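You operate a simulated robot arm through the tools that you are given. There is no shell and no other tool. Be economical: measure what you need, move in short steps, check, and stop when the job is done.

The job below is to be done with a simulated robot arm. You get a single attempt, and the scene is never put back.

TASK
Switch on the desk strip, start the computer and bring DESK on screen.
Fine: the screen has its own power key; step the input key till it reads DESK.

It is judged by the outcome, as a careful person would: the job done as asked, and still so three seconds after it is handed in. It fails if anything else is knocked over, pushed out of place, dropped, spilled or broken.

THE ROBOT
A 6-joint arm with a fingered hand, fixed in place. Base frame: the origin is at the foot of the arm, x ahead of it, y to its left, z up; the work surface is at about z = 70. Lengths are in cm, angles in rad, forces in N, time in s.
With the tool pointing down near the work surface it reaches from about 30 to 62 cm from the base axis. Its first joint turns from -2.897 to 2.897 rad. Payload 3.2 kg.
Tool frame: the origin (TCP) lies between the finger pads and is the grasp point; the fingertips stand 2.2 cm ahead of it; z points along the fingers, y is the line along which they close. The gripper opens to 11.2 cm. The gripper's body begins 6 cm behind the TCP. The gripper is a hand of 3 fingers: y runs from the thumb to the fingers, the wrist lies at [0, 0, -21.8] in the tool frame.
Orientation is told as [roll, pitch, yaw] about the base's x, y, z axes, in that order, counted from this pose: with the fingers straight down and closing along the base's y, the tool's x points along the base's -x, its y along +y and its z along -z.

THE INTERFACE
- The arm moves only by the tool apply_moves. Its argument "steps" is one flat list of numbers, 6 for each row, row after row: the shift along the base's x, y, z in cm, then the turn, a rotation vector about the base's x, y, z in rad. In form: [dx, dy, dz, wx, wy, wz, dx, dy, dz, wx, wy, wz, ...]. A call has 1 to 12 rows; each row shifts and turns the commanded pose from where the row before left it. A row lasts 0.2 s, in which the tool goes at most 5 cm and 0.15 rad; a call with a longer step from one row to the next is refused whole. A pose out of reach is approached as far as the arm can. The call stops where the force on the tool passes 60 N (or 10 N more than at its start, if that is more) or the arm is blocked; 0.2 s more then pass. In this call time passes only in rows, and 0.2 s behind the last. The reply holds the time, the measured pose of the TCP, the force on the tool along the base axes, the opening and the grip force, in the units named above and with some noise, with the torque about the TCP (base axes, N m) and any sound that the robot's microphone picked up.
- Cameras (640 x 400 px; columns grow to the right, rows downward): "scene" is fixed at [4.96, -50.01, 146.39]; the picture's right is [0.84, -0.54, 0.00], its down [-0.27, -0.42, -0.87] and it looks along [0.47, 0.73, -0.50] (base axes); focal length 352 px, centre (320, 200). "wrist" rides on the gripper at [6.6, 0.3, -8] in the tool frame; the picture's right is [-0.05, 1.00, 0.00], its down [-0.77, -0.04, -0.64] and it looks along [-0.64, -0.03, 0.77] (tool axes); focal length 275 px, centre (320, 200). There is no depth. A picture from a camera that has moved, and an enlarged one, comes with that camera's place and axes in the base frame and with its lens.
- capture(camera): a new picture of that camera. The clock stands still meanwhile.
- raise_lower(by): slides the trunk up (or, below 0, down) by that many cm; the arm rides with it, the base frame stays. It gives what a move gives, with no picture.
- set_fingers(finger1, finger2, thumb_bend): sets how far each is bent, from 0 (flat) to 1 (curled in); at 0.3 the hand is open as for a grip, at 0.7 the pads meet at the TCP. One left out holds its place. A second passes; each finger stops where it meets its share of the squeeze, and holds until it gets a number again. It is the only way to open and close the hand. It gives what a move gives, with no picture; readings hold the bend of each and the force on the fingers (four entries, about 0 where the hand has none), thumb and palm.
- enlarge(camera, box): a new picture of the part [left, top, right, bottom] of that camera's present view, enlarged. The clock stands still meanwhile.
- job_done(): hands the job in; it is judged then, once.

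Work in short steps. Places have to be worked out from the pictures, the camera data and where the tool is seen: move nearer, look again, correct. Check each grasp and each placing, and mend what went wrong. You have 120 turns and 68 pictures in all, those below and enlarged ones among them. Open the gripper and draw the arm clear of the work before you hand the job in, unless the task says otherwise; then end with one line.

The tools are called after ">>>" as name(argument=value, ...) on one line, values as JSON. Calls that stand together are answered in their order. apply_moves: Moves the arm, as the interface text tells. Its arguments: {"type":"object","properties":{"steps":{"type":"array"}},"required":["steps"]} The other tools are called the same way: raise_lower (by) slides the trunk up or down; set_fingers (finger1, finger2, thumb_bend) moves the fingers one by one; capture (camera) takes a picture; enlarge (camera, box) takes an enlarged picture of a part of a camera's view; job_done () hands the job in.

At the start:

```text
time: 0.0
tcp_pos: [33.42, 22.58, 106.76]
tool_rot: [0.0, -0.001, 0.001]
force: [-0.2, -0.3, 0.1]
torque: [-0.01, -0.02, -0.01]
gripper_width: 11.19
gripper_force: 0.0
shape: jaw
bend: [0.3, 0.3, 0.3]
finger forces: [0.0, 0.0, 0.1, 0.0, 0.1, 0.1]
trunk travel left (down, up): [-50.0, 9.0]
```

scene: 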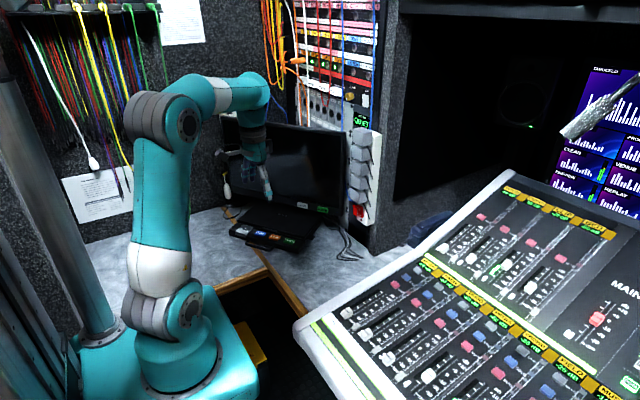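
wrist: 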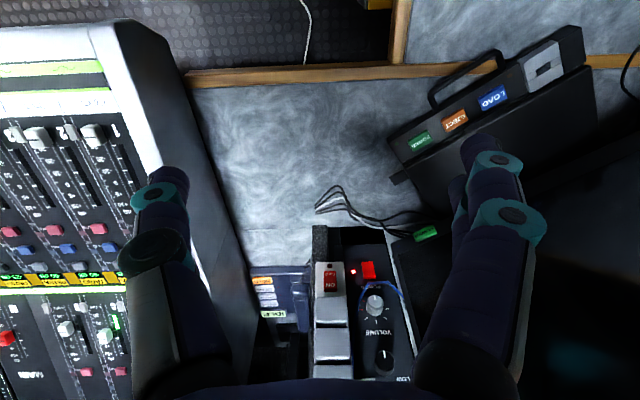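

I'll look closer at the desk, strip and monitor before moving.

>>> enlarge(camera="scene", box=[210, 100, 390, 260])

>>> enlarge(camera="wrist", box=[240, 60, 600, 390])

```text
2.50 times, centred on (300, 180) of scene
camera zoom: at [4.96, -50.01, 146.39], right [0.84, -0.54, 0.0], down [-0.27, -0.42, -0.87], along [0.47, 0.73, -0.5], focal length 879 px, centre (370, 250)
```

zoom: 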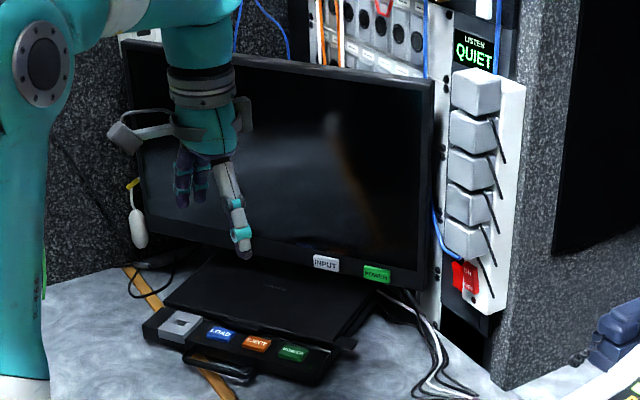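

```text
1.21 times, centred on (420, 225) of wrist
camera zoom: at [26.82, 22.84, 114.86], right [0.05, 1.0, 0.0], down [0.77, -0.04, 0.64], along [0.64, -0.03, -0.77], focal length 334 px, centre (199, 170)
```

zoom: 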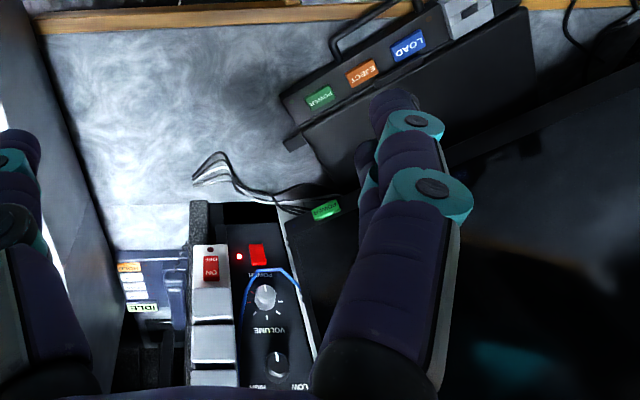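

The keys triangulate: strip rocker ≈ (66, 22.6, 88), screen POWER ≈ (64, 40, 80), computer POWER ≈ (49, 38, 73.7). I'll shape the hand into a single pointing finger and view it.

>>> set_fingers(finger1=0.6, finger2=1.0, thumb_bend=1.0)

>>> capture(camera="wrist")

>>> enlarge(camera="scene", box=[200, 80, 400, 260])

```text
time: 1.0
tcp_pos: [33.33, 22.57, 106.65]
tool_rot: [0.001, -0.001, 0.0]
force: [0.1, 1.3, -0.4]
torque: [0.02, 0.01, -0.02]
gripper_width: 1.33
gripper_force: 0.1
shape: fingers
bend: [0.6, 0.9, 0.92]
finger forces: [0.0, 0.0, 0.0, 0.0, 0.0, 0.1]
trunk travel left (down, up): [-50.0, 9.0]
```

```text
63 pictures are left
camera wrist: at [26.82, 22.84, 114.86], right [0.05, 1.0, 0.0], down [0.77, -0.04, 0.64], along [0.64, -0.03, -0.77], focal length 275 px, centre (320, 200)
```

wrist: 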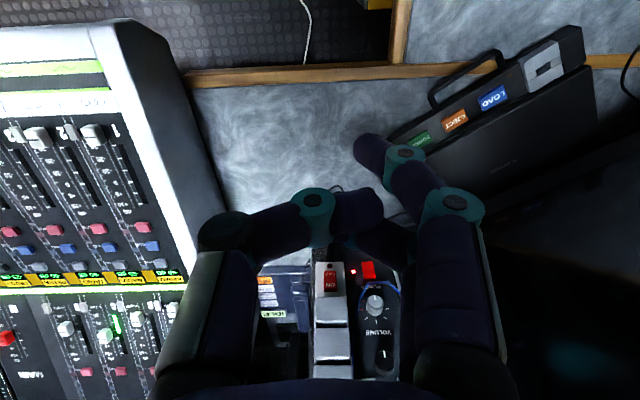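

```text
2.22 times, centred on (300, 170) of scene
camera zoom: at [4.96, -50.01, 146.39], right [0.84, -0.54, 0.0], down [-0.27, -0.42, -0.87], along [0.47, 0.73, -0.5], focal length 781 px, centre (364, 267)
```

zoom: 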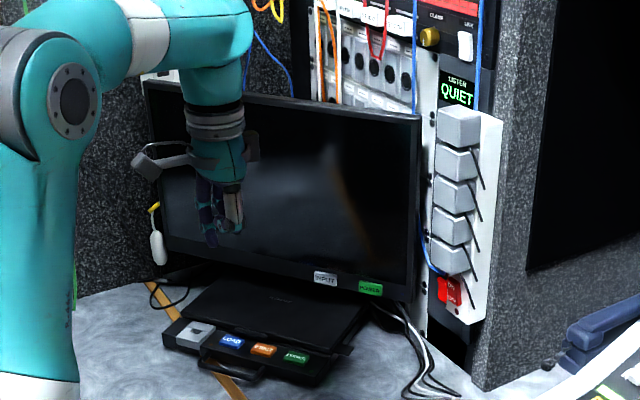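

The pointing finger (tip ≈ tool y +2, z +2) is formed. I'll move forward a little and pitch up to look at the strip front on.

>>> apply_moves(steps=[2, 0, -1, 0, -0.12, 0, 2, 0, -1, 0, -0.12, 0, 2, 0, -1, 0, -0.12, 0, 2, 0, -1, 0, -0.12, 0, 2, 0, -1, 0, -0.12, 0])

>>> capture(camera="wrist")

```text
time: 2.2
tcp_pos: [43.39, 22.55, 101.71]
tool_rot: [-0.001, -0.602, 0.002]
force: [-0.4, 1.0, 0.4]
torque: [-0.01, -0.01, -0.04]
gripper_width: 1.31
gripper_force: 0.1
shape: fingers
bend: [0.6, 0.9, 0.92]
finger forces: [0.0, 0.0, 0.1, 0.1, 0.1, 0.0]
trunk travel left (down, up): [-50.0, 9.0]
```

```text
61 pictures are left
camera wrist: at [33.48, 22.78, 104.65], right [0.04, 1.0, 0.03], down [0.27, -0.04, 0.96], along [0.96, -0.03, -0.28], focal length 275 px, centre (320, 200)
```

wrist: 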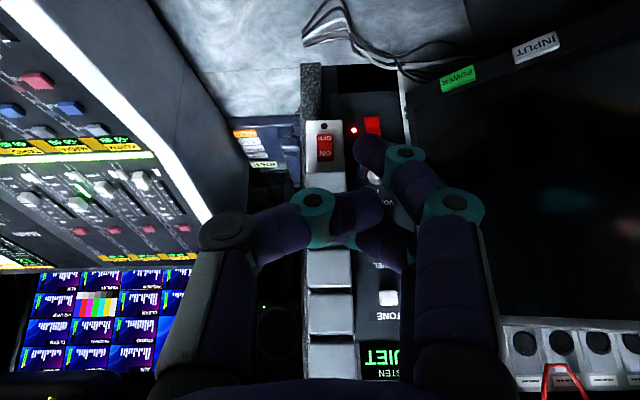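

>>> enlarge(camera="wrist", box=[280, 90, 400, 200])

>>> enlarge(camera="scene", box=[320, 160, 400, 240])

```text
3.64 times, centred on (340, 145) of wrist
camera zoom: at [33.48, 22.78, 104.65], right [0.04, 1.0, 0.03], down [0.27, -0.04, 0.96], along [0.96, -0.03, -0.28], focal length 1001 px, centre (247, 400)
```

zoom: 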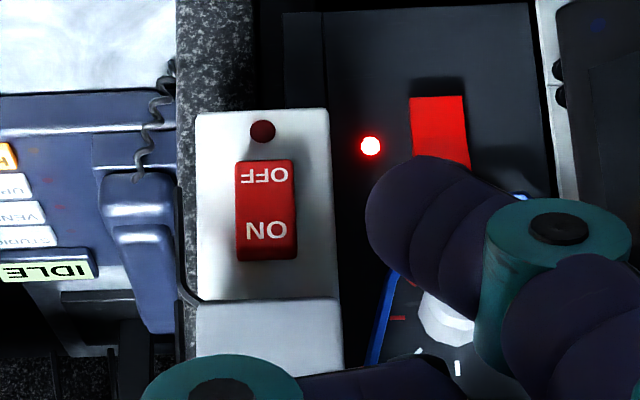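

```text
5.00 times, centred on (360, 200) of scene
camera zoom: at [4.96, -50.01, 146.39], right [0.84, -0.54, 0.0], down [-0.27, -0.42, -0.87], along [0.47, 0.73, -0.5], focal length 1758 px, centre (120, 200)
```

zoom: 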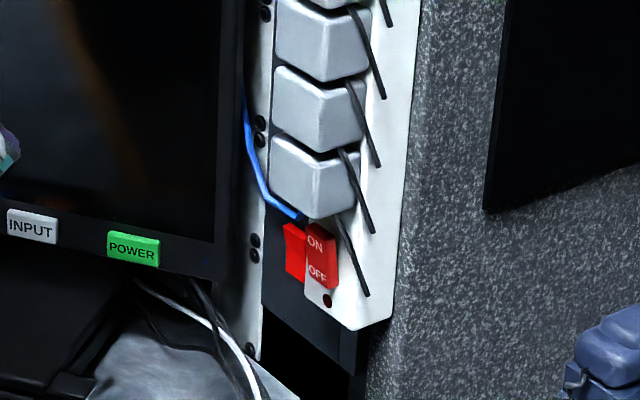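

The strip rocker (ON on top, LED dark) faces −x; the last plug overhangs just above, so I'll come in horizontally. I use finger2 as a straight pointer with the others curled below/behind it.

>>> set_fingers(finger1=1.0, finger2=0.3, thumb_bend=1.0)

>>> apply_moves(steps=[1.1, -0.8, -2, 0, -0.136, 0, 1.1, -0.8, -2, 0, -0.136, 0, 1.1, -0.8, -2, 0, -0.136, 0, 1.1, -0.8, -2, 0, -0.136, 0, 1.1, -0.8, -2, 0, -0.136, 0, 1.1, -0.8, -2, 0, -0.136, 0, 1.1, -0.8, -2, 0, -0.136, 0])

>>> capture(camera="wrist")

>>> enlarge(camera="scene", box=[240, 120, 400, 240])

```text
time: 3.2
tcp_pos: [43.4, 22.51, 101.63]
tool_rot: [0.001, -0.6, -0.001]
force: [0.0, 0.0, 0.7]
torque: [0.0, -0.04, -0.02]
gripper_width: 1.23
gripper_force: 0.1
shape: fingers
bend: [0.92, 0.3, 0.98]
finger forces: [0.1, 0.0, 0.1, 0.0, 0.1, 0.0]
trunk travel left (down, up): [-50.0, 9.0]
```

```text
time: 4.8
tcp_pos: [49.57, 22.67, 89.64]
tool_rot: [0.009, -1.541, -0.031]
force: [0.1, -0.4, 0.4]
torque: [0.0, -0.02, -0.02]
gripper_width: 1.2
gripper_force: 0.0
shape: fingers
bend: [0.92, 0.3, 0.98]
finger forces: [0.0, 0.1, 0.1, 0.0, 0.1, 0.0]
out of reach, approached as far as the arm can: row 6, 7
trunk travel left (down, up): [-50.0, 9.0]
```

```text
58 pictures are left
camera wrist: at [41.34, 23.09, 83.31], right [0.02, 1.0, 0.05], down [-0.61, -0.02, 0.79], along [0.79, -0.05, 0.61], focal length 275 px, centre (320, 200)
```

wrist: 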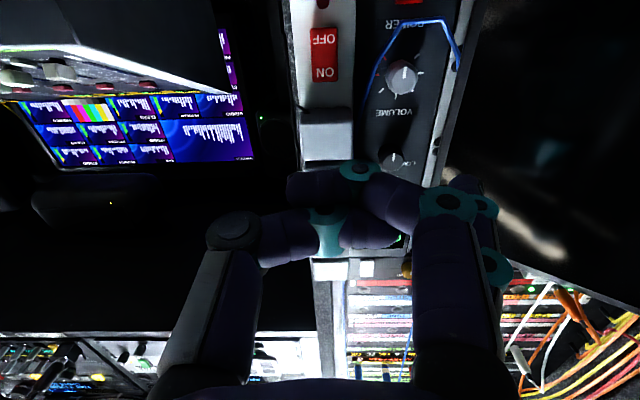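

```text
3.33 times, centred on (320, 180) of scene
camera zoom: at [4.96, -50.01, 146.39], right [0.84, -0.54, 0.0], down [-0.27, -0.42, -0.87], along [0.47, 0.73, -0.5], focal length 1172 px, centre (320, 267)
```

zoom: 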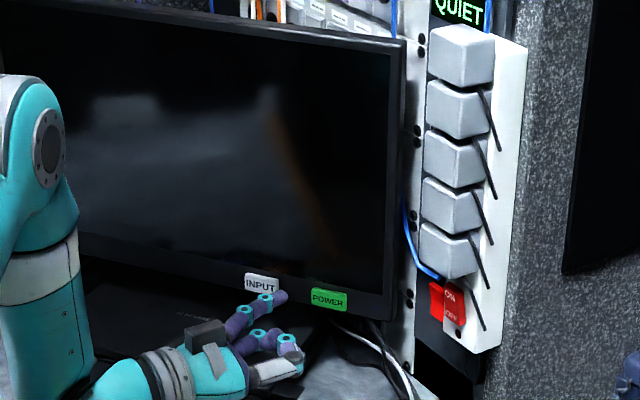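

Rows 6–7 were out of reach, likely because the horizontal wrist is too near the base; moving forward should cure it. Try one small step forward and read.

>>> apply_moves(steps=[1, 0, 0, 0, 0, 0])

```text
time: 5.2
tcp_pos: [50.42, 23.74, 89.84]
tool_rot: [-0.013, -1.55, 0.007]
force: [0.2, 0.8, 0.3]
torque: [0.0, -0.05, -0.01]
gripper_width: 1.19
gripper_force: 0.1
shape: fingers
bend: [0.92, 0.3, 0.98]
finger forces: [0.0, 0.0, 0.0, 0.1, 0.0, 0.0]
out of reach, approached as far as the arm can: row 1
trunk travel left (down, up): [-50.0, 9.0]
```

It seems the wrist needs more radius; I go 4 cm further forward (still ~5 cm short of the rocker).

>>> apply_moves(steps=[2, 0, 0, 0, 0, 0, 1, 0, 0, 0, 0, 0])

```text
time: 5.8
tcp_pos: [53.21, 24.31, 90.0]
tool_rot: [0.009, -1.546, -0.017]
force: [0.5, 0.1, -0.3]
torque: [-0.01, 0.0, 0.0]
gripper_width: 1.22
gripper_force: 0.0
shape: fingers
bend: [0.92, 0.3, 0.98]
finger forces: [0.0, 0.0, 0.1, 0.0, 0.0, 0.0]
out of reach, approached as far as the arm can: row 1
trunk travel left (down, up): [-50.0, 9.0]
```

Commanded pose evidently rebases on the reached one. Now try moving −y while holding x.

>>> apply_moves(steps=[0, -1.5, 0, 0, 0, 0, 0, -1.5, 0, 0, 0, 0])

```text
time: 6.4
tcp_pos: [52.77, 23.9, 90.77]
tool_rot: [0.002, -1.547, -0.013]
force: [0.3, 0.4, 0.0]
torque: [0.02, 0.02, 0.04]
gripper_width: 1.21
gripper_force: 0.0
shape: fingers
bend: [0.92, 0.3, 0.98]
finger forces: [0.0, 0.1, 0.0, 0.0, 0.1, 0.0]
out of reach, approached as far as the arm can: row 1, 2
trunk travel left (down, up): [-50.0, 9.0]
```

Reach improves with height, so the arm is limited relative to its base. I'll raise the tool 6 cm and lower the trunk 6 cm, then retry.

>>> apply_moves(steps=[0, 0, 3, 0, 0, 0, 0, 0, 3, 0, 0, 0])

>>> raise_lower(by=-6)

>>> apply_moves(steps=[0, -1.5, 0, 0, 0, 0, 0, -1.5, 0, 0, 0, 0])

```text
time: 7.0
tcp_pos: [52.76, 23.79, 96.69]
tool_rot: [-0.006, -1.552, 0.006]
force: [0.4, 0.5, 0.5]
torque: [-0.03, 0.0, -0.01]
gripper_width: 1.2
gripper_force: 0.1
shape: fingers
bend: [0.92, 0.3, 0.98]
finger forces: [0.1, 0.0, 0.1, 0.0, 0.1, 0.0]
trunk travel left (down, up): [-50.0, 9.0]
```

```text
time: 8.0
tcp_pos: [52.75, 23.85, 90.64]
tool_rot: [0.01, -1.552, -0.011]
force: [-0.8, 0.2, 0.2]
torque: [0.0, 0.02, -0.02]
gripper_width: 1.22
gripper_force: 0.0
shape: fingers
bend: [0.92, 0.3, 0.98]
finger forces: [0.1, 0.0, 0.1, 0.0, 0.0, 0.1]
trunk travel left (down, up): [-44.0, 15.0]
```

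```text
time: 8.6
tcp_pos: [52.73, 21.56, 91.05]
tool_rot: [-0.011, -1.548, 0.006]
force: [0.1, -0.1, 0.0]
torque: [0.01, -0.04, 0.02]
gripper_width: 1.23
gripper_force: 0.0
shape: fingers
bend: [0.92, 0.3, 0.98]
finger forces: [0.0, 0.0, 0.0, 0.1, 0.0, 0.0]
out of reach, approached as far as the arm can: row 2
trunk travel left (down, up): [-44.0, 15.0]
```

That works; repeat with a larger trunk drop.

>>> apply_moves(steps=[0, 0, 4, 0, 0, 0, 0, 0, 4, 0, 0, 0, 0, 0, 4, 0, 0, 0])

>>> raise_lower(by=-15)

>>> apply_moves(steps=[0, -1.5, 0, 0, 0, 0, 0, -1.5, 0, 0, 0, 0, 0, -1.5, 0, 0, 0, 0])

>>> capture(camera="wrist")

>>> capture(camera="scene")

```text
time: 9.4
tcp_pos: [52.68, 21.39, 103.08]
tool_rot: [-0.033, -1.553, 0.034]
force: [1.0, 0.1, -1.0]
torque: [-0.02, 0.02, -0.01]
gripper_width: 1.22
gripper_force: 0.1
shape: fingers
bend: [0.92, 0.3, 0.98]
finger forces: [0.0, 0.1, 0.1, 0.1, 0.1, 0.0]
trunk travel left (down, up): [-44.0, 15.0]
```

```text
time: 11.2
tcp_pos: [52.58, 21.42, 87.92]
tool_rot: [0.006, -1.551, -0.007]
force: [-0.3, -0.4, 0.6]
torque: [-0.01, 0.02, 0.0]
gripper_width: 1.22
gripper_force: 0.1
shape: fingers
bend: [0.92, 0.3, 0.98]
finger forces: [0.0, 0.1, 0.0, 0.0, 0.0, 0.1]
trunk travel left (down, up): [-29.0, 30.0]
```

```text
time: 11.9
tcp_pos: [52.63, 16.87, 87.98]
tool_rot: [0.01, -1.553, -0.008]
force: [0.5, 0.1, -0.6]
torque: [0.02, -0.02, -0.01]
gripper_width: 1.2
gripper_force: 0.1
shape: fingers
bend: [0.92, 0.3, 0.98]
finger forces: [0.1, 0.0, 0.0, 0.1, 0.1, 0.0]
trunk travel left (down, up): [-29.0, 30.0]
```

```text
56 pictures are left
camera wrist: at [44.42, 17.19, 81.65], right [0.0, 1.0, 0.05], down [-0.62, -0.04, 0.78], along [0.78, -0.03, 0.62], focal length 275 px, centre (320, 200)
```

wrist: 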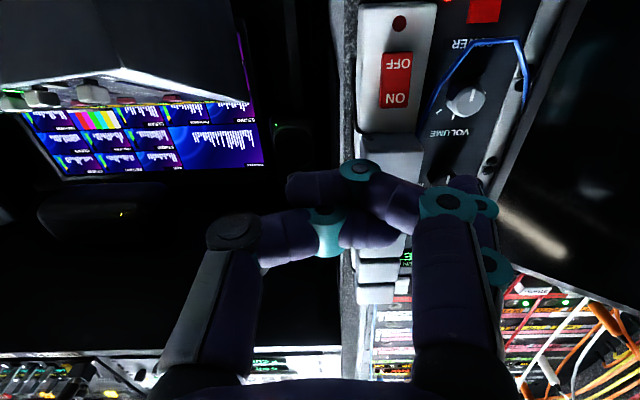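

```text
55 pictures are left
```

scene: 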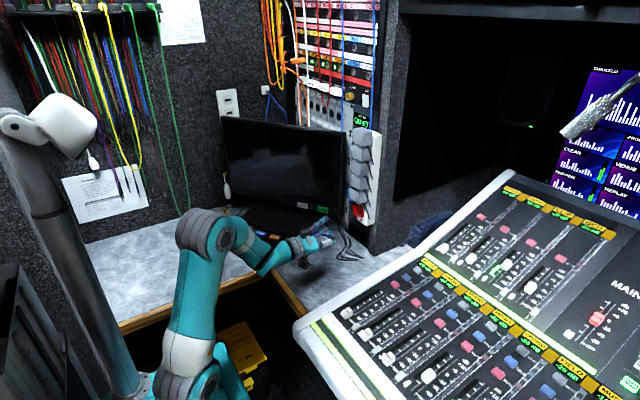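

Now reachable. Zoom both views to locate the fingertip against the rocker.

>>> enlarge(camera="scene", box=[280, 180, 390, 260])

>>> enlarge(camera="wrist", box=[340, 0, 540, 220])

```text
5.00 times, centred on (335, 220) of scene
camera zoom: at [4.96, -50.01, 146.39], right [0.84, -0.54, 0.0], down [-0.27, -0.42, -0.87], along [0.47, 0.73, -0.5], focal length 1758 px, centre (245, 100)
```

zoom: 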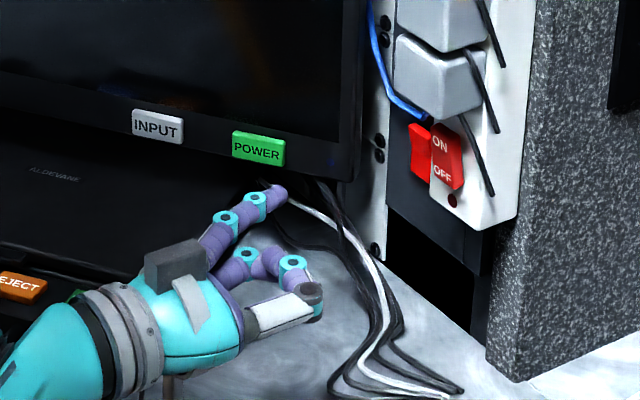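

```text
1.82 times, centred on (440, 110) of wrist
camera zoom: at [44.42, 17.19, 81.65], right [0.0, 1.0, 0.05], down [-0.62, -0.04, 0.78], along [0.78, -0.03, 0.62], focal length 500 px, centre (102, 364)
```

zoom: 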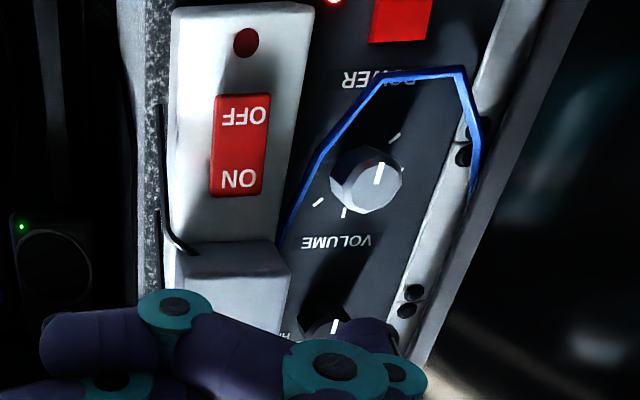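

Fingertip ≈ (54.8, 23.4, 88.8), ON half ≈ (66.2, 22.7, 88.9). Advance 8 cm with −0.7 in y, then check.

>>> apply_moves(steps=[0, -0.7, 0.1, 0, 0, 0, 3, 0, 0, 0, 0, 0, 3, 0, 0, 0, 0, 0, 2, 0, 0, 0, 0, 0])

>>> enlarge(camera="scene", box=[300, 170, 400, 250])

>>> capture(camera="wrist")

```text
time: 12.9
tcp_pos: [60.61, 16.17, 88.16]
tool_rot: [-0.01, -1.552, 0.01]
force: [-0.8, 0.0, 0.6]
torque: [0.0, -0.01, 0.02]
gripper_width: 1.2
gripper_force: 0.1
shape: fingers
bend: [0.92, 0.3, 0.98]
finger forces: [0.0, 0.0, 0.1, 0.0, 0.1, 0.0]
trunk travel left (down, up): [-29.0, 30.0]
```

```text
5.00 times, centred on (350, 210) of scene
camera zoom: at [4.96, -50.01, 146.39], right [0.84, -0.54, 0.0], down [-0.27, -0.42, -0.87], along [0.47, 0.73, -0.5], focal length 1758 px, centre (170, 150)
```

zoom: 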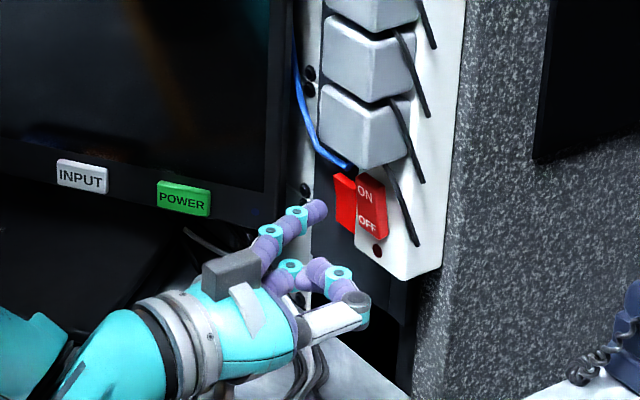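

```text
51 pictures are left
camera wrist: at [52.45, 16.52, 81.79], right [0.0, 1.0, 0.05], down [-0.62, -0.04, 0.78], along [0.78, -0.03, 0.62], focal length 275 px, centre (320, 200)
```

wrist: 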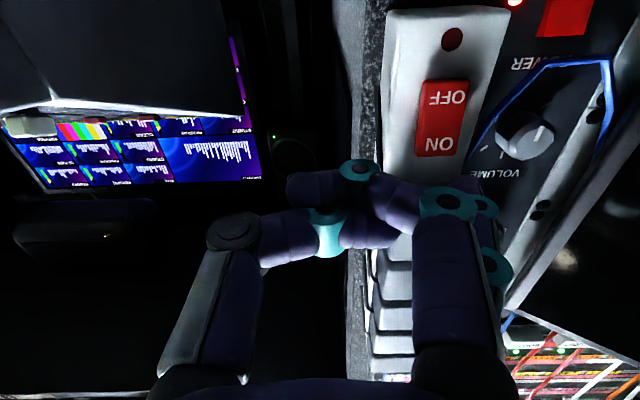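

Aligned to within 0.5 cm. Shift −0.4 in y, advance 2.5 cm, then half-centimetre steps with force readings.

>>> apply_moves(steps=[1.5, -0.4, 0.2, 0, 0, 0, 1, 0, 0, 0, 0, 0])

>>> apply_moves(steps=[0.5, 0, 0, 0, 0, 0])

>>> apply_moves(steps=[0.4, 0, 0, 0, 0, 0])

>>> enlarge(camera="scene", box=[320, 170, 400, 240])

```text
time: 13.6
tcp_pos: [63.17, 15.75, 88.35]
tool_rot: [0.024, -1.554, -0.027]
force: [-0.7, 0.4, -0.2]
torque: [0.01, -0.01, 0.0]
gripper_width: 1.21
gripper_force: 0.1
shape: fingers
bend: [0.92, 0.3, 0.98]
finger forces: [0.0, 0.0, 0.0, 0.0, 0.1, 0.0]
trunk travel left (down, up): [-29.0, 30.0]
```

```text
time: 13.9
tcp_pos: [63.69, 15.77, 88.28]
tool_rot: [0.005, -1.553, -0.003]
force: [-0.1, -0.1, -0.3]
torque: [0.01, -0.01, -0.04]
gripper_width: 1.19
gripper_force: 0.0
shape: fingers
bend: [0.92, 0.3, 0.98]
finger forces: [0.1, 0.0, 0.0, 0.0, 0.0, 0.0]
trunk travel left (down, up): [-29.0, 30.0]
```

```text
time: 14.3
tcp_pos: [64.04, 15.8, 88.34]
tool_rot: [0.018, -1.552, -0.016]
force: [-1.9, 1.1, -0.1]
torque: [0.0, 0.02, 0.08]
gripper_width: 1.21
gripper_force: 0.9
shape: fingers
bend: [0.92, 0.3, 0.98]
finger forces: [0.1, 1.3, 0.0, 0.0, 0.0, 0.0]
trunk travel left (down, up): [-29.0, 30.0]
```

```text
5.71 times, centred on (360, 205) of scene
camera zoom: at [4.96, -50.01, 146.39], right [0.84, -0.54, 0.0], down [-0.27, -0.42, -0.87], along [0.47, 0.73, -0.5], focal length 2009 px, centre (91, 171)
```

zoom: 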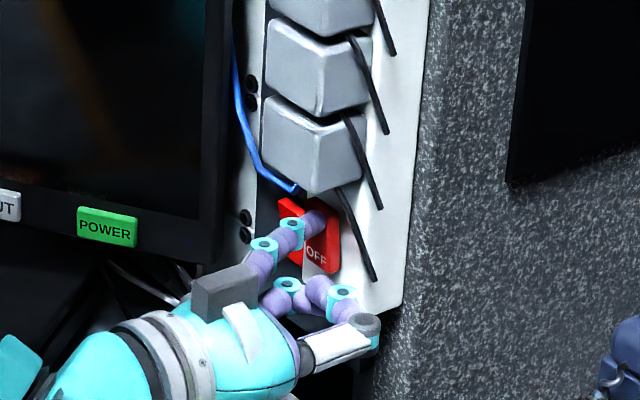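

Contact (finger force 1.3 N) on the ON half. Press further in small steps.

>>> apply_moves(steps=[0.3, 0, 0, 0, 0, 0])

>>> apply_moves(steps=[0.3, 0, 0, 0, 0, 0])

>>> enlarge(camera="wrist", box=[360, 0, 640, 220])

```text
time: 14.8
tcp_pos: [64.29, 15.89, 88.5]
tool_rot: [0.022, -1.553, -0.024]
force: [-0.3, -0.1, -0.3]
torque: [0.01, -0.01, 0.05]
gripper_width: 1.21
gripper_force: 0.0
shape: fingers
bend: [0.92, 0.3, 0.98]
finger forces: [0.0, 0.2, 0.0, 0.0, 0.0, 0.1]
trunk travel left (down, up): [-29.0, 30.0]
```

```text
time: 15.2
tcp_pos: [64.58, 15.73, 88.28]
tool_rot: [0.031, -1.554, -0.032]
force: [-9.6, -3.6, 0.2]
torque: [0.03, -0.08, 0.53]
gripper_width: 1.23
gripper_force: 5.1
shape: fingers
bend: [0.92, 0.3, 0.98]
finger forces: [0.0, 9.0, 0.0, 0.1, 0.1, 0.0]
trunk travel left (down, up): [-29.0, 30.0]
```

```text
1.82 times, centred on (500, 110) of wrist
camera zoom: at [56.39, 16.04, 81.99], right [0.0, 1.0, 0.05], down [-0.62, -0.04, 0.78], along [0.78, -0.03, 0.62], focal length 500 px, centre (-7, 364)
```

zoom: 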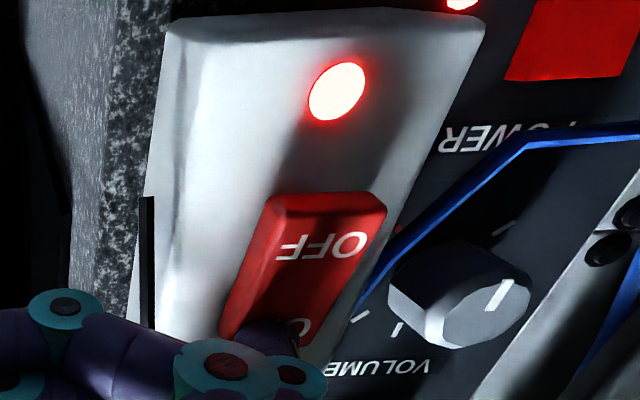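

Strip LED is lit. Back off and look at everything.

>>> apply_moves(steps=[-2, 0, 0, 0, 0, 0, -3, 0, 0, 0, 0, 0, -4, 0, 0, 0, 0, 0, -4, 0, 0, 0, 0, 0])

>>> enlarge(camera="scene", box=[210, 110, 390, 260])

```text
time: 16.1
tcp_pos: [51.66, 15.91, 88.4]
tool_rot: [0.017, -1.553, -0.017]
force: [0.5, 0.0, -0.1]
torque: [-0.03, -0.01, -0.03]
gripper_width: 1.19
gripper_force: 0.1
shape: fingers
bend: [0.92, 0.3, 0.98]
finger forces: [0.0, 0.0, 0.1, 0.0, 0.1, 0.1]
trunk travel left (down, up): [-29.0, 30.0]
```

```text
2.67 times, centred on (300, 185) of scene
camera zoom: at [4.96, -50.01, 146.39], right [0.84, -0.54, 0.0], down [-0.27, -0.42, -0.87], along [0.47, 0.73, -0.5], focal length 937 px, centre (373, 240)
```

zoom: 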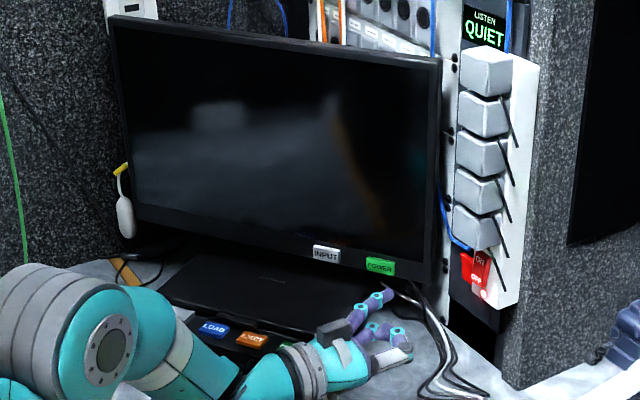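

Next the computer. Raise, pitch the tool back down, and move left to view its keys.

>>> apply_moves(steps=[-1.5, 1, 2, 0, 0.14, 0, -1.5, 1, 2, 0, 0.14, 0, -1.5, 1, 2, 0, 0.14, 0, -1.5, 1, 2, 0, 0.14, 0, -1.5, 1, 2, 0, 0.14, 0, -1, 1, 1, 0, 0.14, 0, -1, 1, 0, 0, 0.14, 0])

>>> capture(camera="wrist")

```text
time: 17.8
tcp_pos: [41.98, 22.83, 99.42]
tool_rot: [0.003, -0.571, 0.0]
force: [0.0, -0.1, 0.2]
torque: [-0.01, -0.01, -0.01]
gripper_width: 1.2
gripper_force: 0.0
shape: fingers
bend: [0.92, 0.3, 0.98]
finger forces: [0.1, 0.0, 0.1, 0.0, 0.0, 0.0]
trunk travel left (down, up): [-29.0, 30.0]
```

```text
47 pictures are left
camera wrist: at [32.13, 23.15, 102.73], right [0.04, 1.0, 0.03], down [0.31, -0.04, 0.95], along [0.95, -0.03, -0.31], focal length 275 px, centre (320, 200)
```

wrist: 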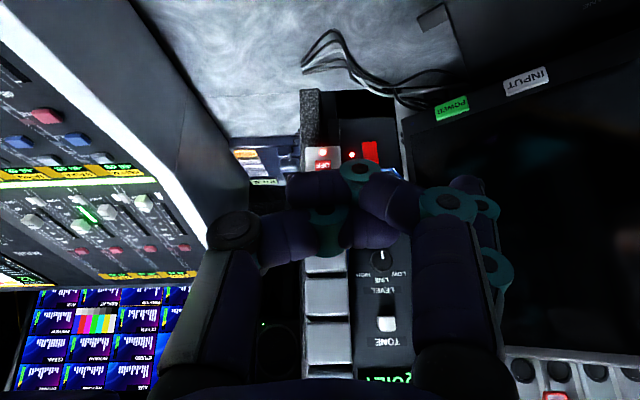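

Screen POWER ≈ (64.3, 40.4, 79.8), INPUT ≈ (60.1, 47.6, 79.8); the screen faces along yaw ≈0.53. I'll yaw to it and pitch down over the computer.

>>> apply_moves(steps=[-1, 0.8, 0, 0, 0, 0.14, -1, 0.8, 0, 0, 0, 0.14, -1, 0.8, 0, 0, 0, 0.14, -1, 0.8, 0, 0, 0, 0.11, 0, 0.8, 0, -0.06, 0.1, 0, 0, 0.8, 0, -0.06, 0.1, 0, 0, 0.8, 0, -0.06, 0.1, 0])

>>> capture(camera="wrist")

```text
time: 19.4
tcp_pos: [38.12, 28.45, 99.25]
tool_rot: [-0.004, -0.222, 0.532]
force: [0.4, -0.2, 0.3]
torque: [0.0, 0.0, -0.04]
gripper_width: 1.25
gripper_force: 0.1
shape: fingers
bend: [0.93, 0.3, 0.98]
finger forces: [0.1, 0.0, 0.1, 0.0, 0.1, 0.1]
trunk travel left (down, up): [-29.0, 30.0]
```

```text
46 pictures are left
camera wrist: at [30.85, 24.53, 105.85], right [-0.47, 0.88, 0.01], down [0.54, 0.28, 0.79], along [0.7, 0.37, -0.61], focal length 275 px, centre (320, 200)
```

wrist: 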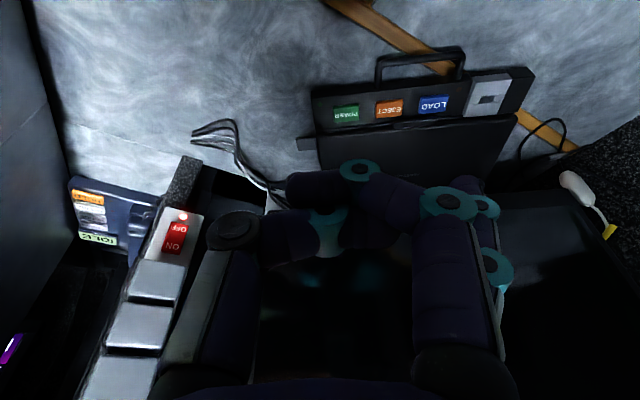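

>>> enlarge(camera="wrist", box=[280, 30, 560, 200])

>>> enlarge(camera="scene", box=[200, 120, 360, 260])

```text
2.29 times, centred on (420, 115) of wrist
camera zoom: at [30.85, 24.53, 105.85], right [-0.47, 0.88, 0.01], down [0.54, 0.28, 0.79], along [0.7, 0.37, -0.61], focal length 629 px, centre (91, 394)
```

zoom: 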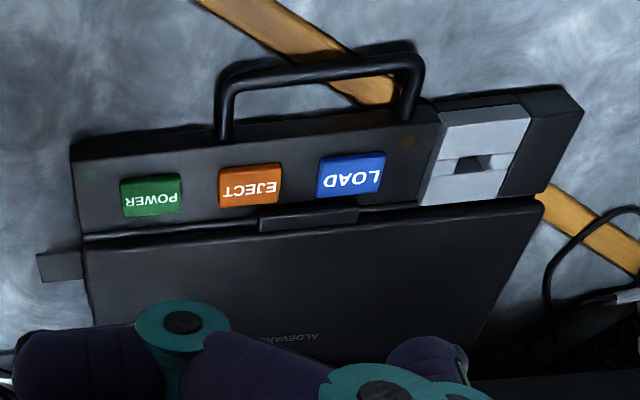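

```text
2.86 times, centred on (280, 190) of scene
camera zoom: at [4.96, -50.01, 146.39], right [0.84, -0.54, 0.0], down [-0.27, -0.42, -0.87], along [0.47, 0.73, -0.5], focal length 1004 px, centre (434, 229)
```

zoom: 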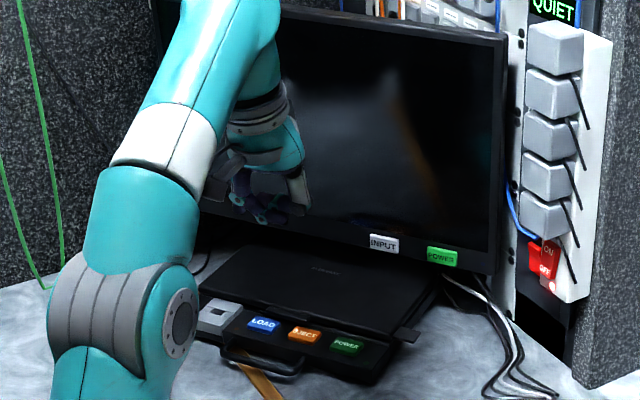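

Computer POWER key is on the top face at ≈ (49.2, 38.3, 73.4); my pointer tip is at ≈ (36.0, 34.8, 97.3). Move the tip to about 5 cm above the key and check.

>>> apply_moves(steps=[2.64, 0.71, -3.3, 0, 0, 0, 2.64, 0.71, -3.3, 0, 0, 0, 2.64, 0.71, -3.3, 0, 0, 0, 2.64, 0.71, -3.3, 0, 0, 0, 2.64, 0.71, -3.3, 0, 0, 0])

>>> enlarge(camera="scene", box=[220, 170, 340, 260])

>>> capture(camera="wrist")

```text
time: 20.6
tcp_pos: [51.25, 31.8, 82.58]
tool_rot: [-0.003, -0.223, 0.532]
force: [-0.4, -0.1, 0.7]
torque: [0.01, -0.02, 0.0]
gripper_width: 1.22
gripper_force: 0.1
shape: fingers
bend: [0.93, 0.3, 0.98]
finger forces: [0.0, 0.0, 0.0, 0.1, 0.0, 0.0]
trunk travel left (down, up): [-29.0, 30.0]
```

```text
4.44 times, centred on (280, 215) of scene
camera zoom: at [4.96, -50.01, 146.39], right [0.84, -0.54, 0.0], down [-0.27, -0.42, -0.87], along [0.47, 0.73, -0.5], focal length 1562 px, centre (498, 133)
```

zoom: 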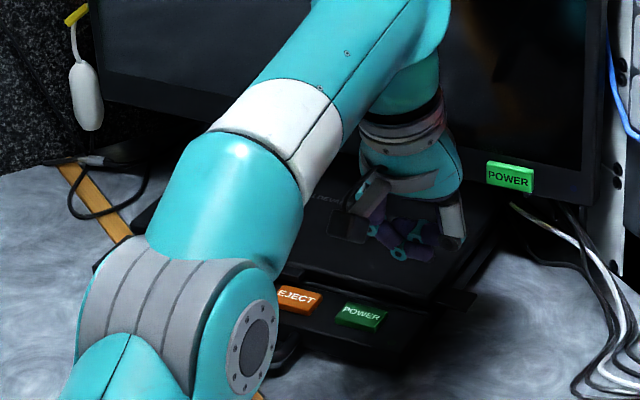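

```text
42 pictures are left
camera wrist: at [44.04, 27.94, 89.09], right [-0.47, 0.89, 0.01], down [0.54, 0.28, 0.79], along [0.7, 0.37, -0.61], focal length 275 px, centre (320, 200)
```

wrist: 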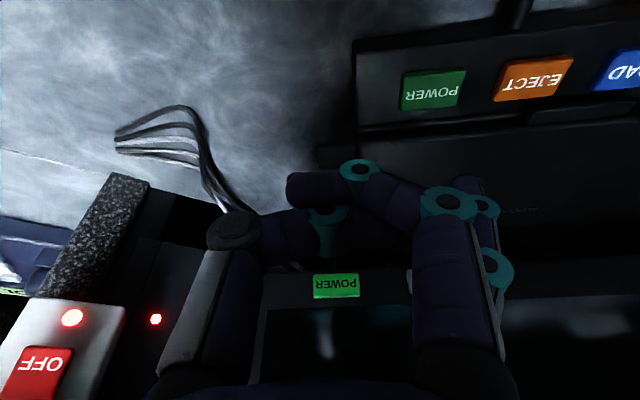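

Tip is directly above the key (est. (49.1, 38.1, 80.6)). The elbow is rather low near the desk, so I'll raise the trunk 15 cm and come down with the arm instead.

>>> raise_lower(by=15)

>>> apply_moves(steps=[0, 0.2, -4, 0, 0, 0, 0, 0, -4, 0, 0, 0, 0, 0, -4, 0, 0, 0, 0, 0, -3, 0, 0, 0, 0, 0, -2, 0, 0, 0])

>>> enlarge(camera="scene", box=[220, 170, 340, 260])

>>> capture(camera="wrist")

```text
time: 22.3
tcp_pos: [51.36, 31.74, 97.58]
tool_rot: [-0.005, -0.222, 0.53]
force: [-0.2, -0.4, 0.4]
torque: [0.01, -0.02, 0.01]
gripper_width: 1.22
gripper_force: 0.2
shape: fingers
bend: [0.93, 0.3, 0.98]
finger forces: [0.0, 0.0, 0.1, 0.0, 0.1, 0.0]
trunk travel left (down, up): [-44.0, 15.0]
```

```text
time: 23.5
tcp_pos: [51.27, 31.91, 80.58]
tool_rot: [-0.003, -0.224, 0.531]
force: [-0.4, 0.2, 0.2]
torque: [0.0, 0.0, 0.03]
gripper_width: 1.21
gripper_force: 0.1
shape: fingers
bend: [0.93, 0.3, 0.98]
finger forces: [0.0, 0.0, 0.1, 0.0, 0.0, 0.1]
trunk travel left (down, up): [-44.0, 15.0]
```

```text
4.44 times, centred on (280, 215) of scene
camera zoom: at [4.96, -50.01, 146.39], right [0.84, -0.54, 0.0], down [-0.27, -0.42, -0.87], along [0.47, 0.73, -0.5], focal length 1562 px, centre (498, 133)
```

zoom: 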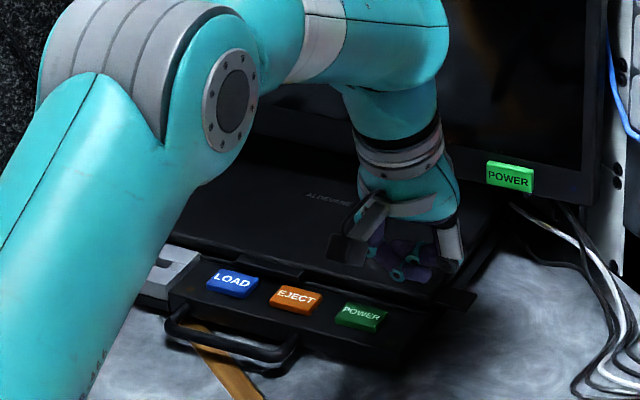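

```text
40 pictures are left
camera wrist: at [43.94, 28.15, 87.13], right [-0.47, 0.88, 0.01], down [0.54, 0.28, 0.79], along [0.7, 0.37, -0.61], focal length 275 px, centre (320, 200)
```

wrist: 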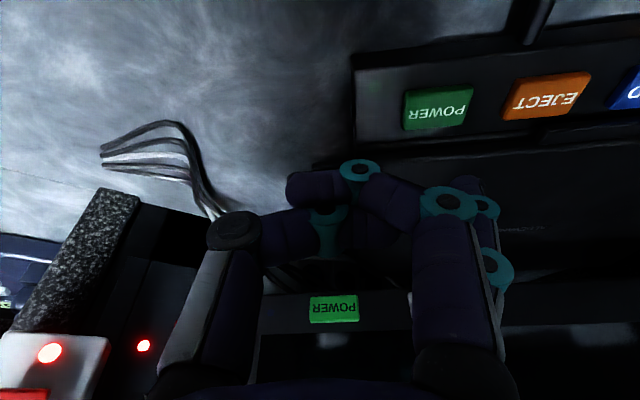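

Tip and key agree within ~0.4 cm. Descend 3.5 cm, then small steps with force checks.

>>> apply_moves(steps=[-0.3, -0.1, -2, 0, 0, 0, 0, 0, -1.5, 0, 0, 0])

>>> apply_moves(steps=[0, 0, -0.5, 0, 0, 0])

>>> capture(camera="wrist")

>>> enlarge(camera="scene", box=[240, 190, 330, 260])

```text
time: 24.1
tcp_pos: [51.03, 31.87, 77.07]
tool_rot: [-0.003, -0.223, 0.53]
force: [0.5, -0.5, 0.6]
torque: [-0.03, -0.01, 0.0]
gripper_width: 1.19
gripper_force: 0.1
shape: fingers
bend: [0.93, 0.3, 0.98]
finger forces: [0.1, 0.0, 0.1, 0.0, 0.1, 0.0]
trunk travel left (down, up): [-44.0, 15.0]
```

```text
time: 24.5
tcp_pos: [51.04, 31.88, 76.75]
tool_rot: [-0.001, -0.224, 0.532]
force: [-0.3, -0.4, 0.1]
torque: [-0.02, -0.01, 0.01]
gripper_width: 1.23
gripper_force: 0.0
shape: fingers
bend: [0.93, 0.3, 0.98]
finger forces: [0.0, 0.1, 0.0, 0.0, 0.0, 0.1]
trunk travel left (down, up): [-44.0, 15.0]
```

```text
39 pictures are left
camera wrist: at [43.82, 27.98, 83.14], right [-0.47, 0.89, 0.01], down [0.54, 0.28, 0.79], along [0.7, 0.37, -0.61], focal length 275 px, centre (320, 200)
```

wrist: 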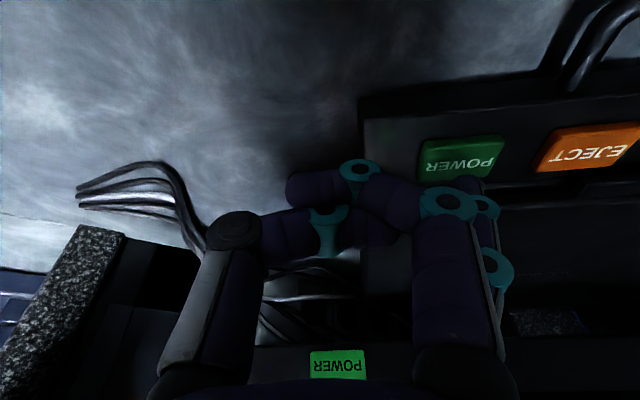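

```text
5.71 times, centred on (285, 225) of scene
camera zoom: at [4.96, -50.01, 146.39], right [0.84, -0.54, 0.0], down [-0.27, -0.42, -0.87], along [0.47, 0.73, -0.5], focal length 2009 px, centre (520, 57)
```

zoom: 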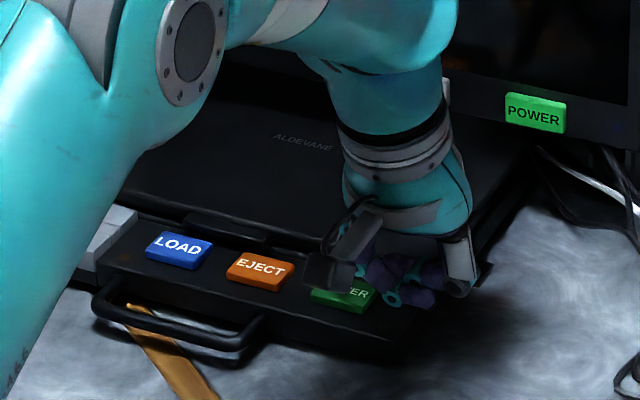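

Tip is ~1 cm above and slightly behind the key's centre. Shift (−0.5, −0.2) and press down in small steps.

>>> apply_moves(steps=[-0.5, -0.2, -0.3, 0, 0, 0])

>>> apply_moves(steps=[0, 0, -0.4, 0, 0, 0])

>>> apply_moves(steps=[0, 0, -0.4, 0, 0, 0])

>>> enlarge(camera="wrist", box=[360, 80, 640, 260])

```text
time: 24.9
tcp_pos: [50.55, 31.81, 76.26]
tool_rot: [-0.003, -0.22, 0.529]
force: [0.1, 1.0, -0.1]
torque: [0.0, 0.04, -0.04]
gripper_width: 1.22
gripper_force: 0.1
shape: fingers
bend: [0.93, 0.3, 0.98]
finger forces: [0.0, 0.1, 0.0, 0.0, 0.1, 0.0]
trunk travel left (down, up): [-44.0, 15.0]
```

```text
time: 25.3
tcp_pos: [50.59, 31.74, 75.8]
tool_rot: [-0.004, -0.224, 0.531]
force: [0.4, 0.0, 0.3]
torque: [0.0, 0.02, -0.07]
gripper_width: 1.22
gripper_force: 0.1
shape: fingers
bend: [0.93, 0.3, 0.98]
finger forces: [0.1, 0.0, 0.1, 0.0, 0.0, 0.0]
trunk travel left (down, up): [-44.0, 15.0]
```

```text
time: 25.7
tcp_pos: [50.55, 31.7, 75.46]
tool_rot: [-0.001, -0.222, 0.532]
force: [-0.6, -0.9, 0.6]
torque: [0.01, -0.01, -0.02]
gripper_width: 1.24
gripper_force: 0.0
shape: fingers
bend: [0.93, 0.3, 0.98]
finger forces: [0.1, 0.0, 0.1, 0.1, 0.0, 0.1]
trunk travel left (down, up): [-44.0, 15.0]
```

```text
2.22 times, centred on (500, 170) of wrist
camera zoom: at [43.24, 27.83, 82.01], right [-0.47, 0.88, 0.01], down [0.54, 0.28, 0.79], along [0.7, 0.37, -0.61], focal length 612 px, centre (-80, 267)
```

zoom: 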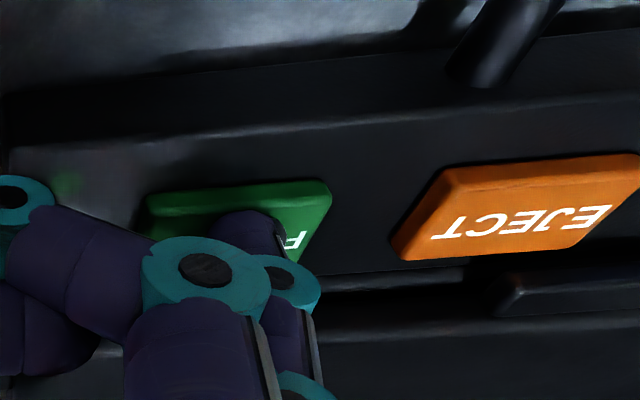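

The fingertip is over the key's middle, no contact yet; continue down in 0.3 cm steps.

>>> apply_moves(steps=[0, 0, -0.3, 0, 0, 0])

>>> apply_moves(steps=[0, 0, -0.3, 0, 0, 0])

>>> enlarge(camera="wrist", box=[360, 80, 640, 260])

```text
time: 26.1
tcp_pos: [50.47, 31.77, 75.16]
tool_rot: [-0.004, -0.224, 0.529]
force: [0.1, 0.1, 0.3]
torque: [0.07, 0.0, -0.02]
gripper_width: 1.22
gripper_force: 0.6
shape: fingers
bend: [0.93, 0.3, 0.98]
finger forces: [0.0, 1.0, 0.0, 0.1, 0.0, 0.1]
trunk travel left (down, up): [-44.0, 15.0]
```

```text
time: 26.5
tcp_pos: [50.64, 31.73, 74.89]
tool_rot: [-0.002, -0.224, 0.531]
force: [0.5, -0.8, 2.1]
torque: [0.19, 0.06, 0.04]
gripper_width: 1.23
gripper_force: 1.2
shape: fingers
bend: [0.93, 0.3, 0.98]
finger forces: [0.0, 3.1, 0.0, 0.0, 0.0, 0.0]
trunk travel left (down, up): [-44.0, 15.0]
heard: click
```

```text
2.22 times, centred on (500, 170) of wrist
camera zoom: at [43.24, 27.82, 81.39], right [-0.47, 0.89, 0.01], down [0.54, 0.28, 0.79], along [0.7, 0.37, -0.61], focal length 612 px, centre (-80, 267)
```

zoom: 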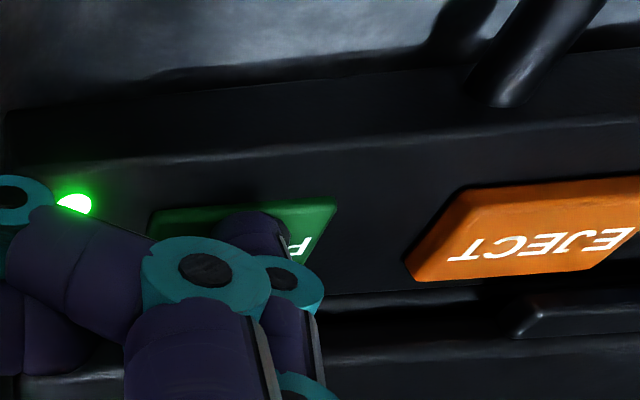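

Click heard, green LED on. Release straight up and look at the whole scene.

>>> apply_moves(steps=[0, 0, 2, 0, 0, 0, 0, 0, 4, 0, 0, 0, -2, -1, 4, 0, 0, 0, -2, -1, 2, 0, 0, 0, -2, -1, 0, 0, 0, 0])

>>> enlarge(camera="scene", box=[200, 100, 400, 260])

>>> capture(camera="wrist")

```text
time: 27.7
tcp_pos: [44.62, 28.85, 86.96]
tool_rot: [-0.004, -0.222, 0.528]
force: [0.3, 0.0, -0.1]
torque: [0.01, -0.01, 0.02]
gripper_width: 1.24
gripper_force: 0.1
shape: fingers
bend: [0.93, 0.3, 0.98]
finger forces: [0.1, 0.0, 0.0, 0.0, 0.0, 0.0]
trunk travel left (down, up): [-44.0, 15.0]
```

```text
2.50 times, centred on (300, 180) of scene
camera zoom: at [4.96, -50.01, 146.39], right [0.84, -0.54, 0.0], down [-0.27, -0.42, -0.87], along [0.47, 0.73, -0.5], focal length 879 px, centre (370, 250)
```

zoom: 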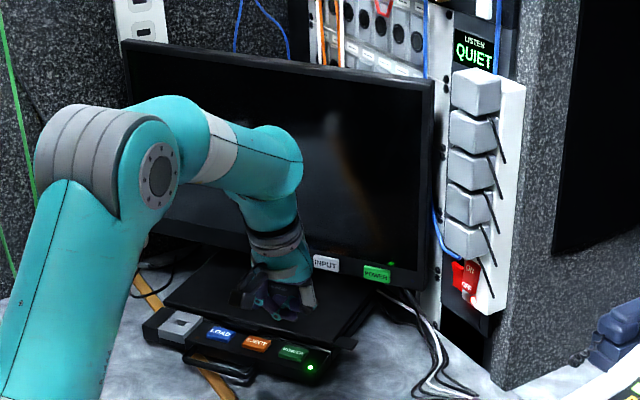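

```text
34 pictures are left
camera wrist: at [37.27, 24.86, 93.55], right [-0.47, 0.88, 0.01], down [0.54, 0.28, 0.79], along [0.7, 0.37, -0.61], focal length 275 px, centre (320, 200)
```

wrist: 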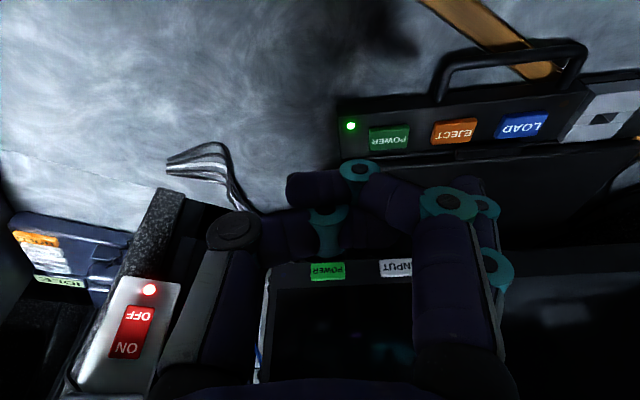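

Computer is on. I check the screen's own power indicator before pressing anything.

>>> enlarge(camera="scene", box=[290, 170, 350, 220])

```text
8.00 times, centred on (320, 195) of scene
camera zoom: at [4.96, -50.01, 146.39], right [0.84, -0.54, 0.0], down [-0.27, -0.42, -0.87], along [0.47, 0.73, -0.5], focal length 2812 px, centre (320, 240)
```

zoom: 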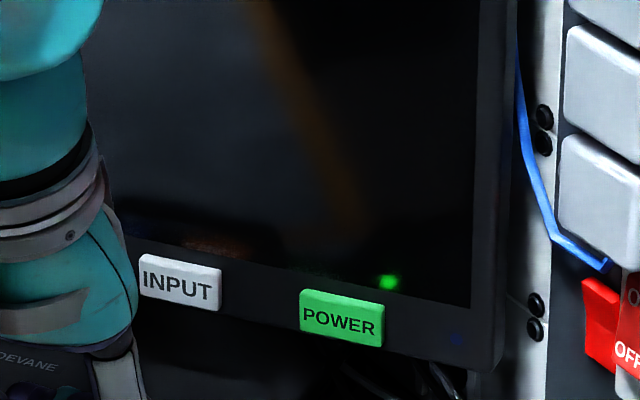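

The green dot is just a reflection of the computer LED; the screen's own LED (lower right bezel) is dark, so the screen is off. I'll line up on its POWER key at yaw ≈0.2, pitch ≈−1.1 so the thumb stays clear of the rack, stopping ~6 cm short.

>>> apply_moves(steps=[1.5, 0.2, 0, 0, 0, -0.11, 1.5, 0.2, 0, 0, 0, -0.11, 1.5, 0.2, 0, 0, 0, -0.11, 1.5, 0.2, -0.6, 0.029, -0.144, 0, 1.5, 0.2, -0.6, 0.029, -0.144, 0, 1.5, 0.2, -0.6, 0.029, -0.144, 0, 1.5, 0.2, -0.7, 0.029, -0.144, 0, 1.5, 0.2, -0.7, 0.029, -0.144, 0, 1.5, 0.2, -0.8, 0.029, -0.144, 0])

>>> capture(camera="wrist")

>>> enlarge(camera="scene", box=[260, 150, 380, 240])

```text
time: 29.7
tcp_pos: [57.95, 30.53, 82.78]
tool_rot: [-0.006, -1.103, 0.205]
force: [0.4, 0.3, 0.8]
torque: [0.02, 0.0, -0.02]
gripper_width: 1.22
gripper_force: 0.1
shape: fingers
bend: [0.93, 0.3, 0.98]
finger forces: [0.1, 0.0, 0.0, 0.0, 0.0, 0.0]
trunk travel left (down, up): [-44.0, 15.0]
```

```text
32 pictures are left
camera wrist: at [47.98, 28.79, 80.76], right [-0.17, 0.98, 0.04], down [-0.21, -0.08, 0.97], along [0.96, 0.16, 0.22], focal length 275 px, centre (320, 200)
```

wrist: 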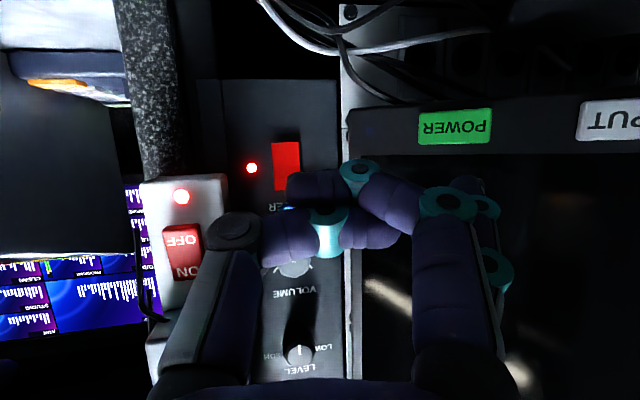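

```text
4.44 times, centred on (320, 195) of scene
camera zoom: at [4.96, -50.01, 146.39], right [0.84, -0.54, 0.0], down [-0.27, -0.42, -0.87], along [0.47, 0.73, -0.5], focal length 1562 px, centre (320, 222)
```

zoom: 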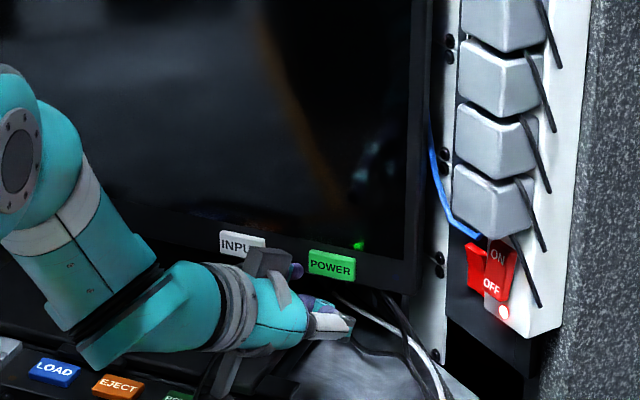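

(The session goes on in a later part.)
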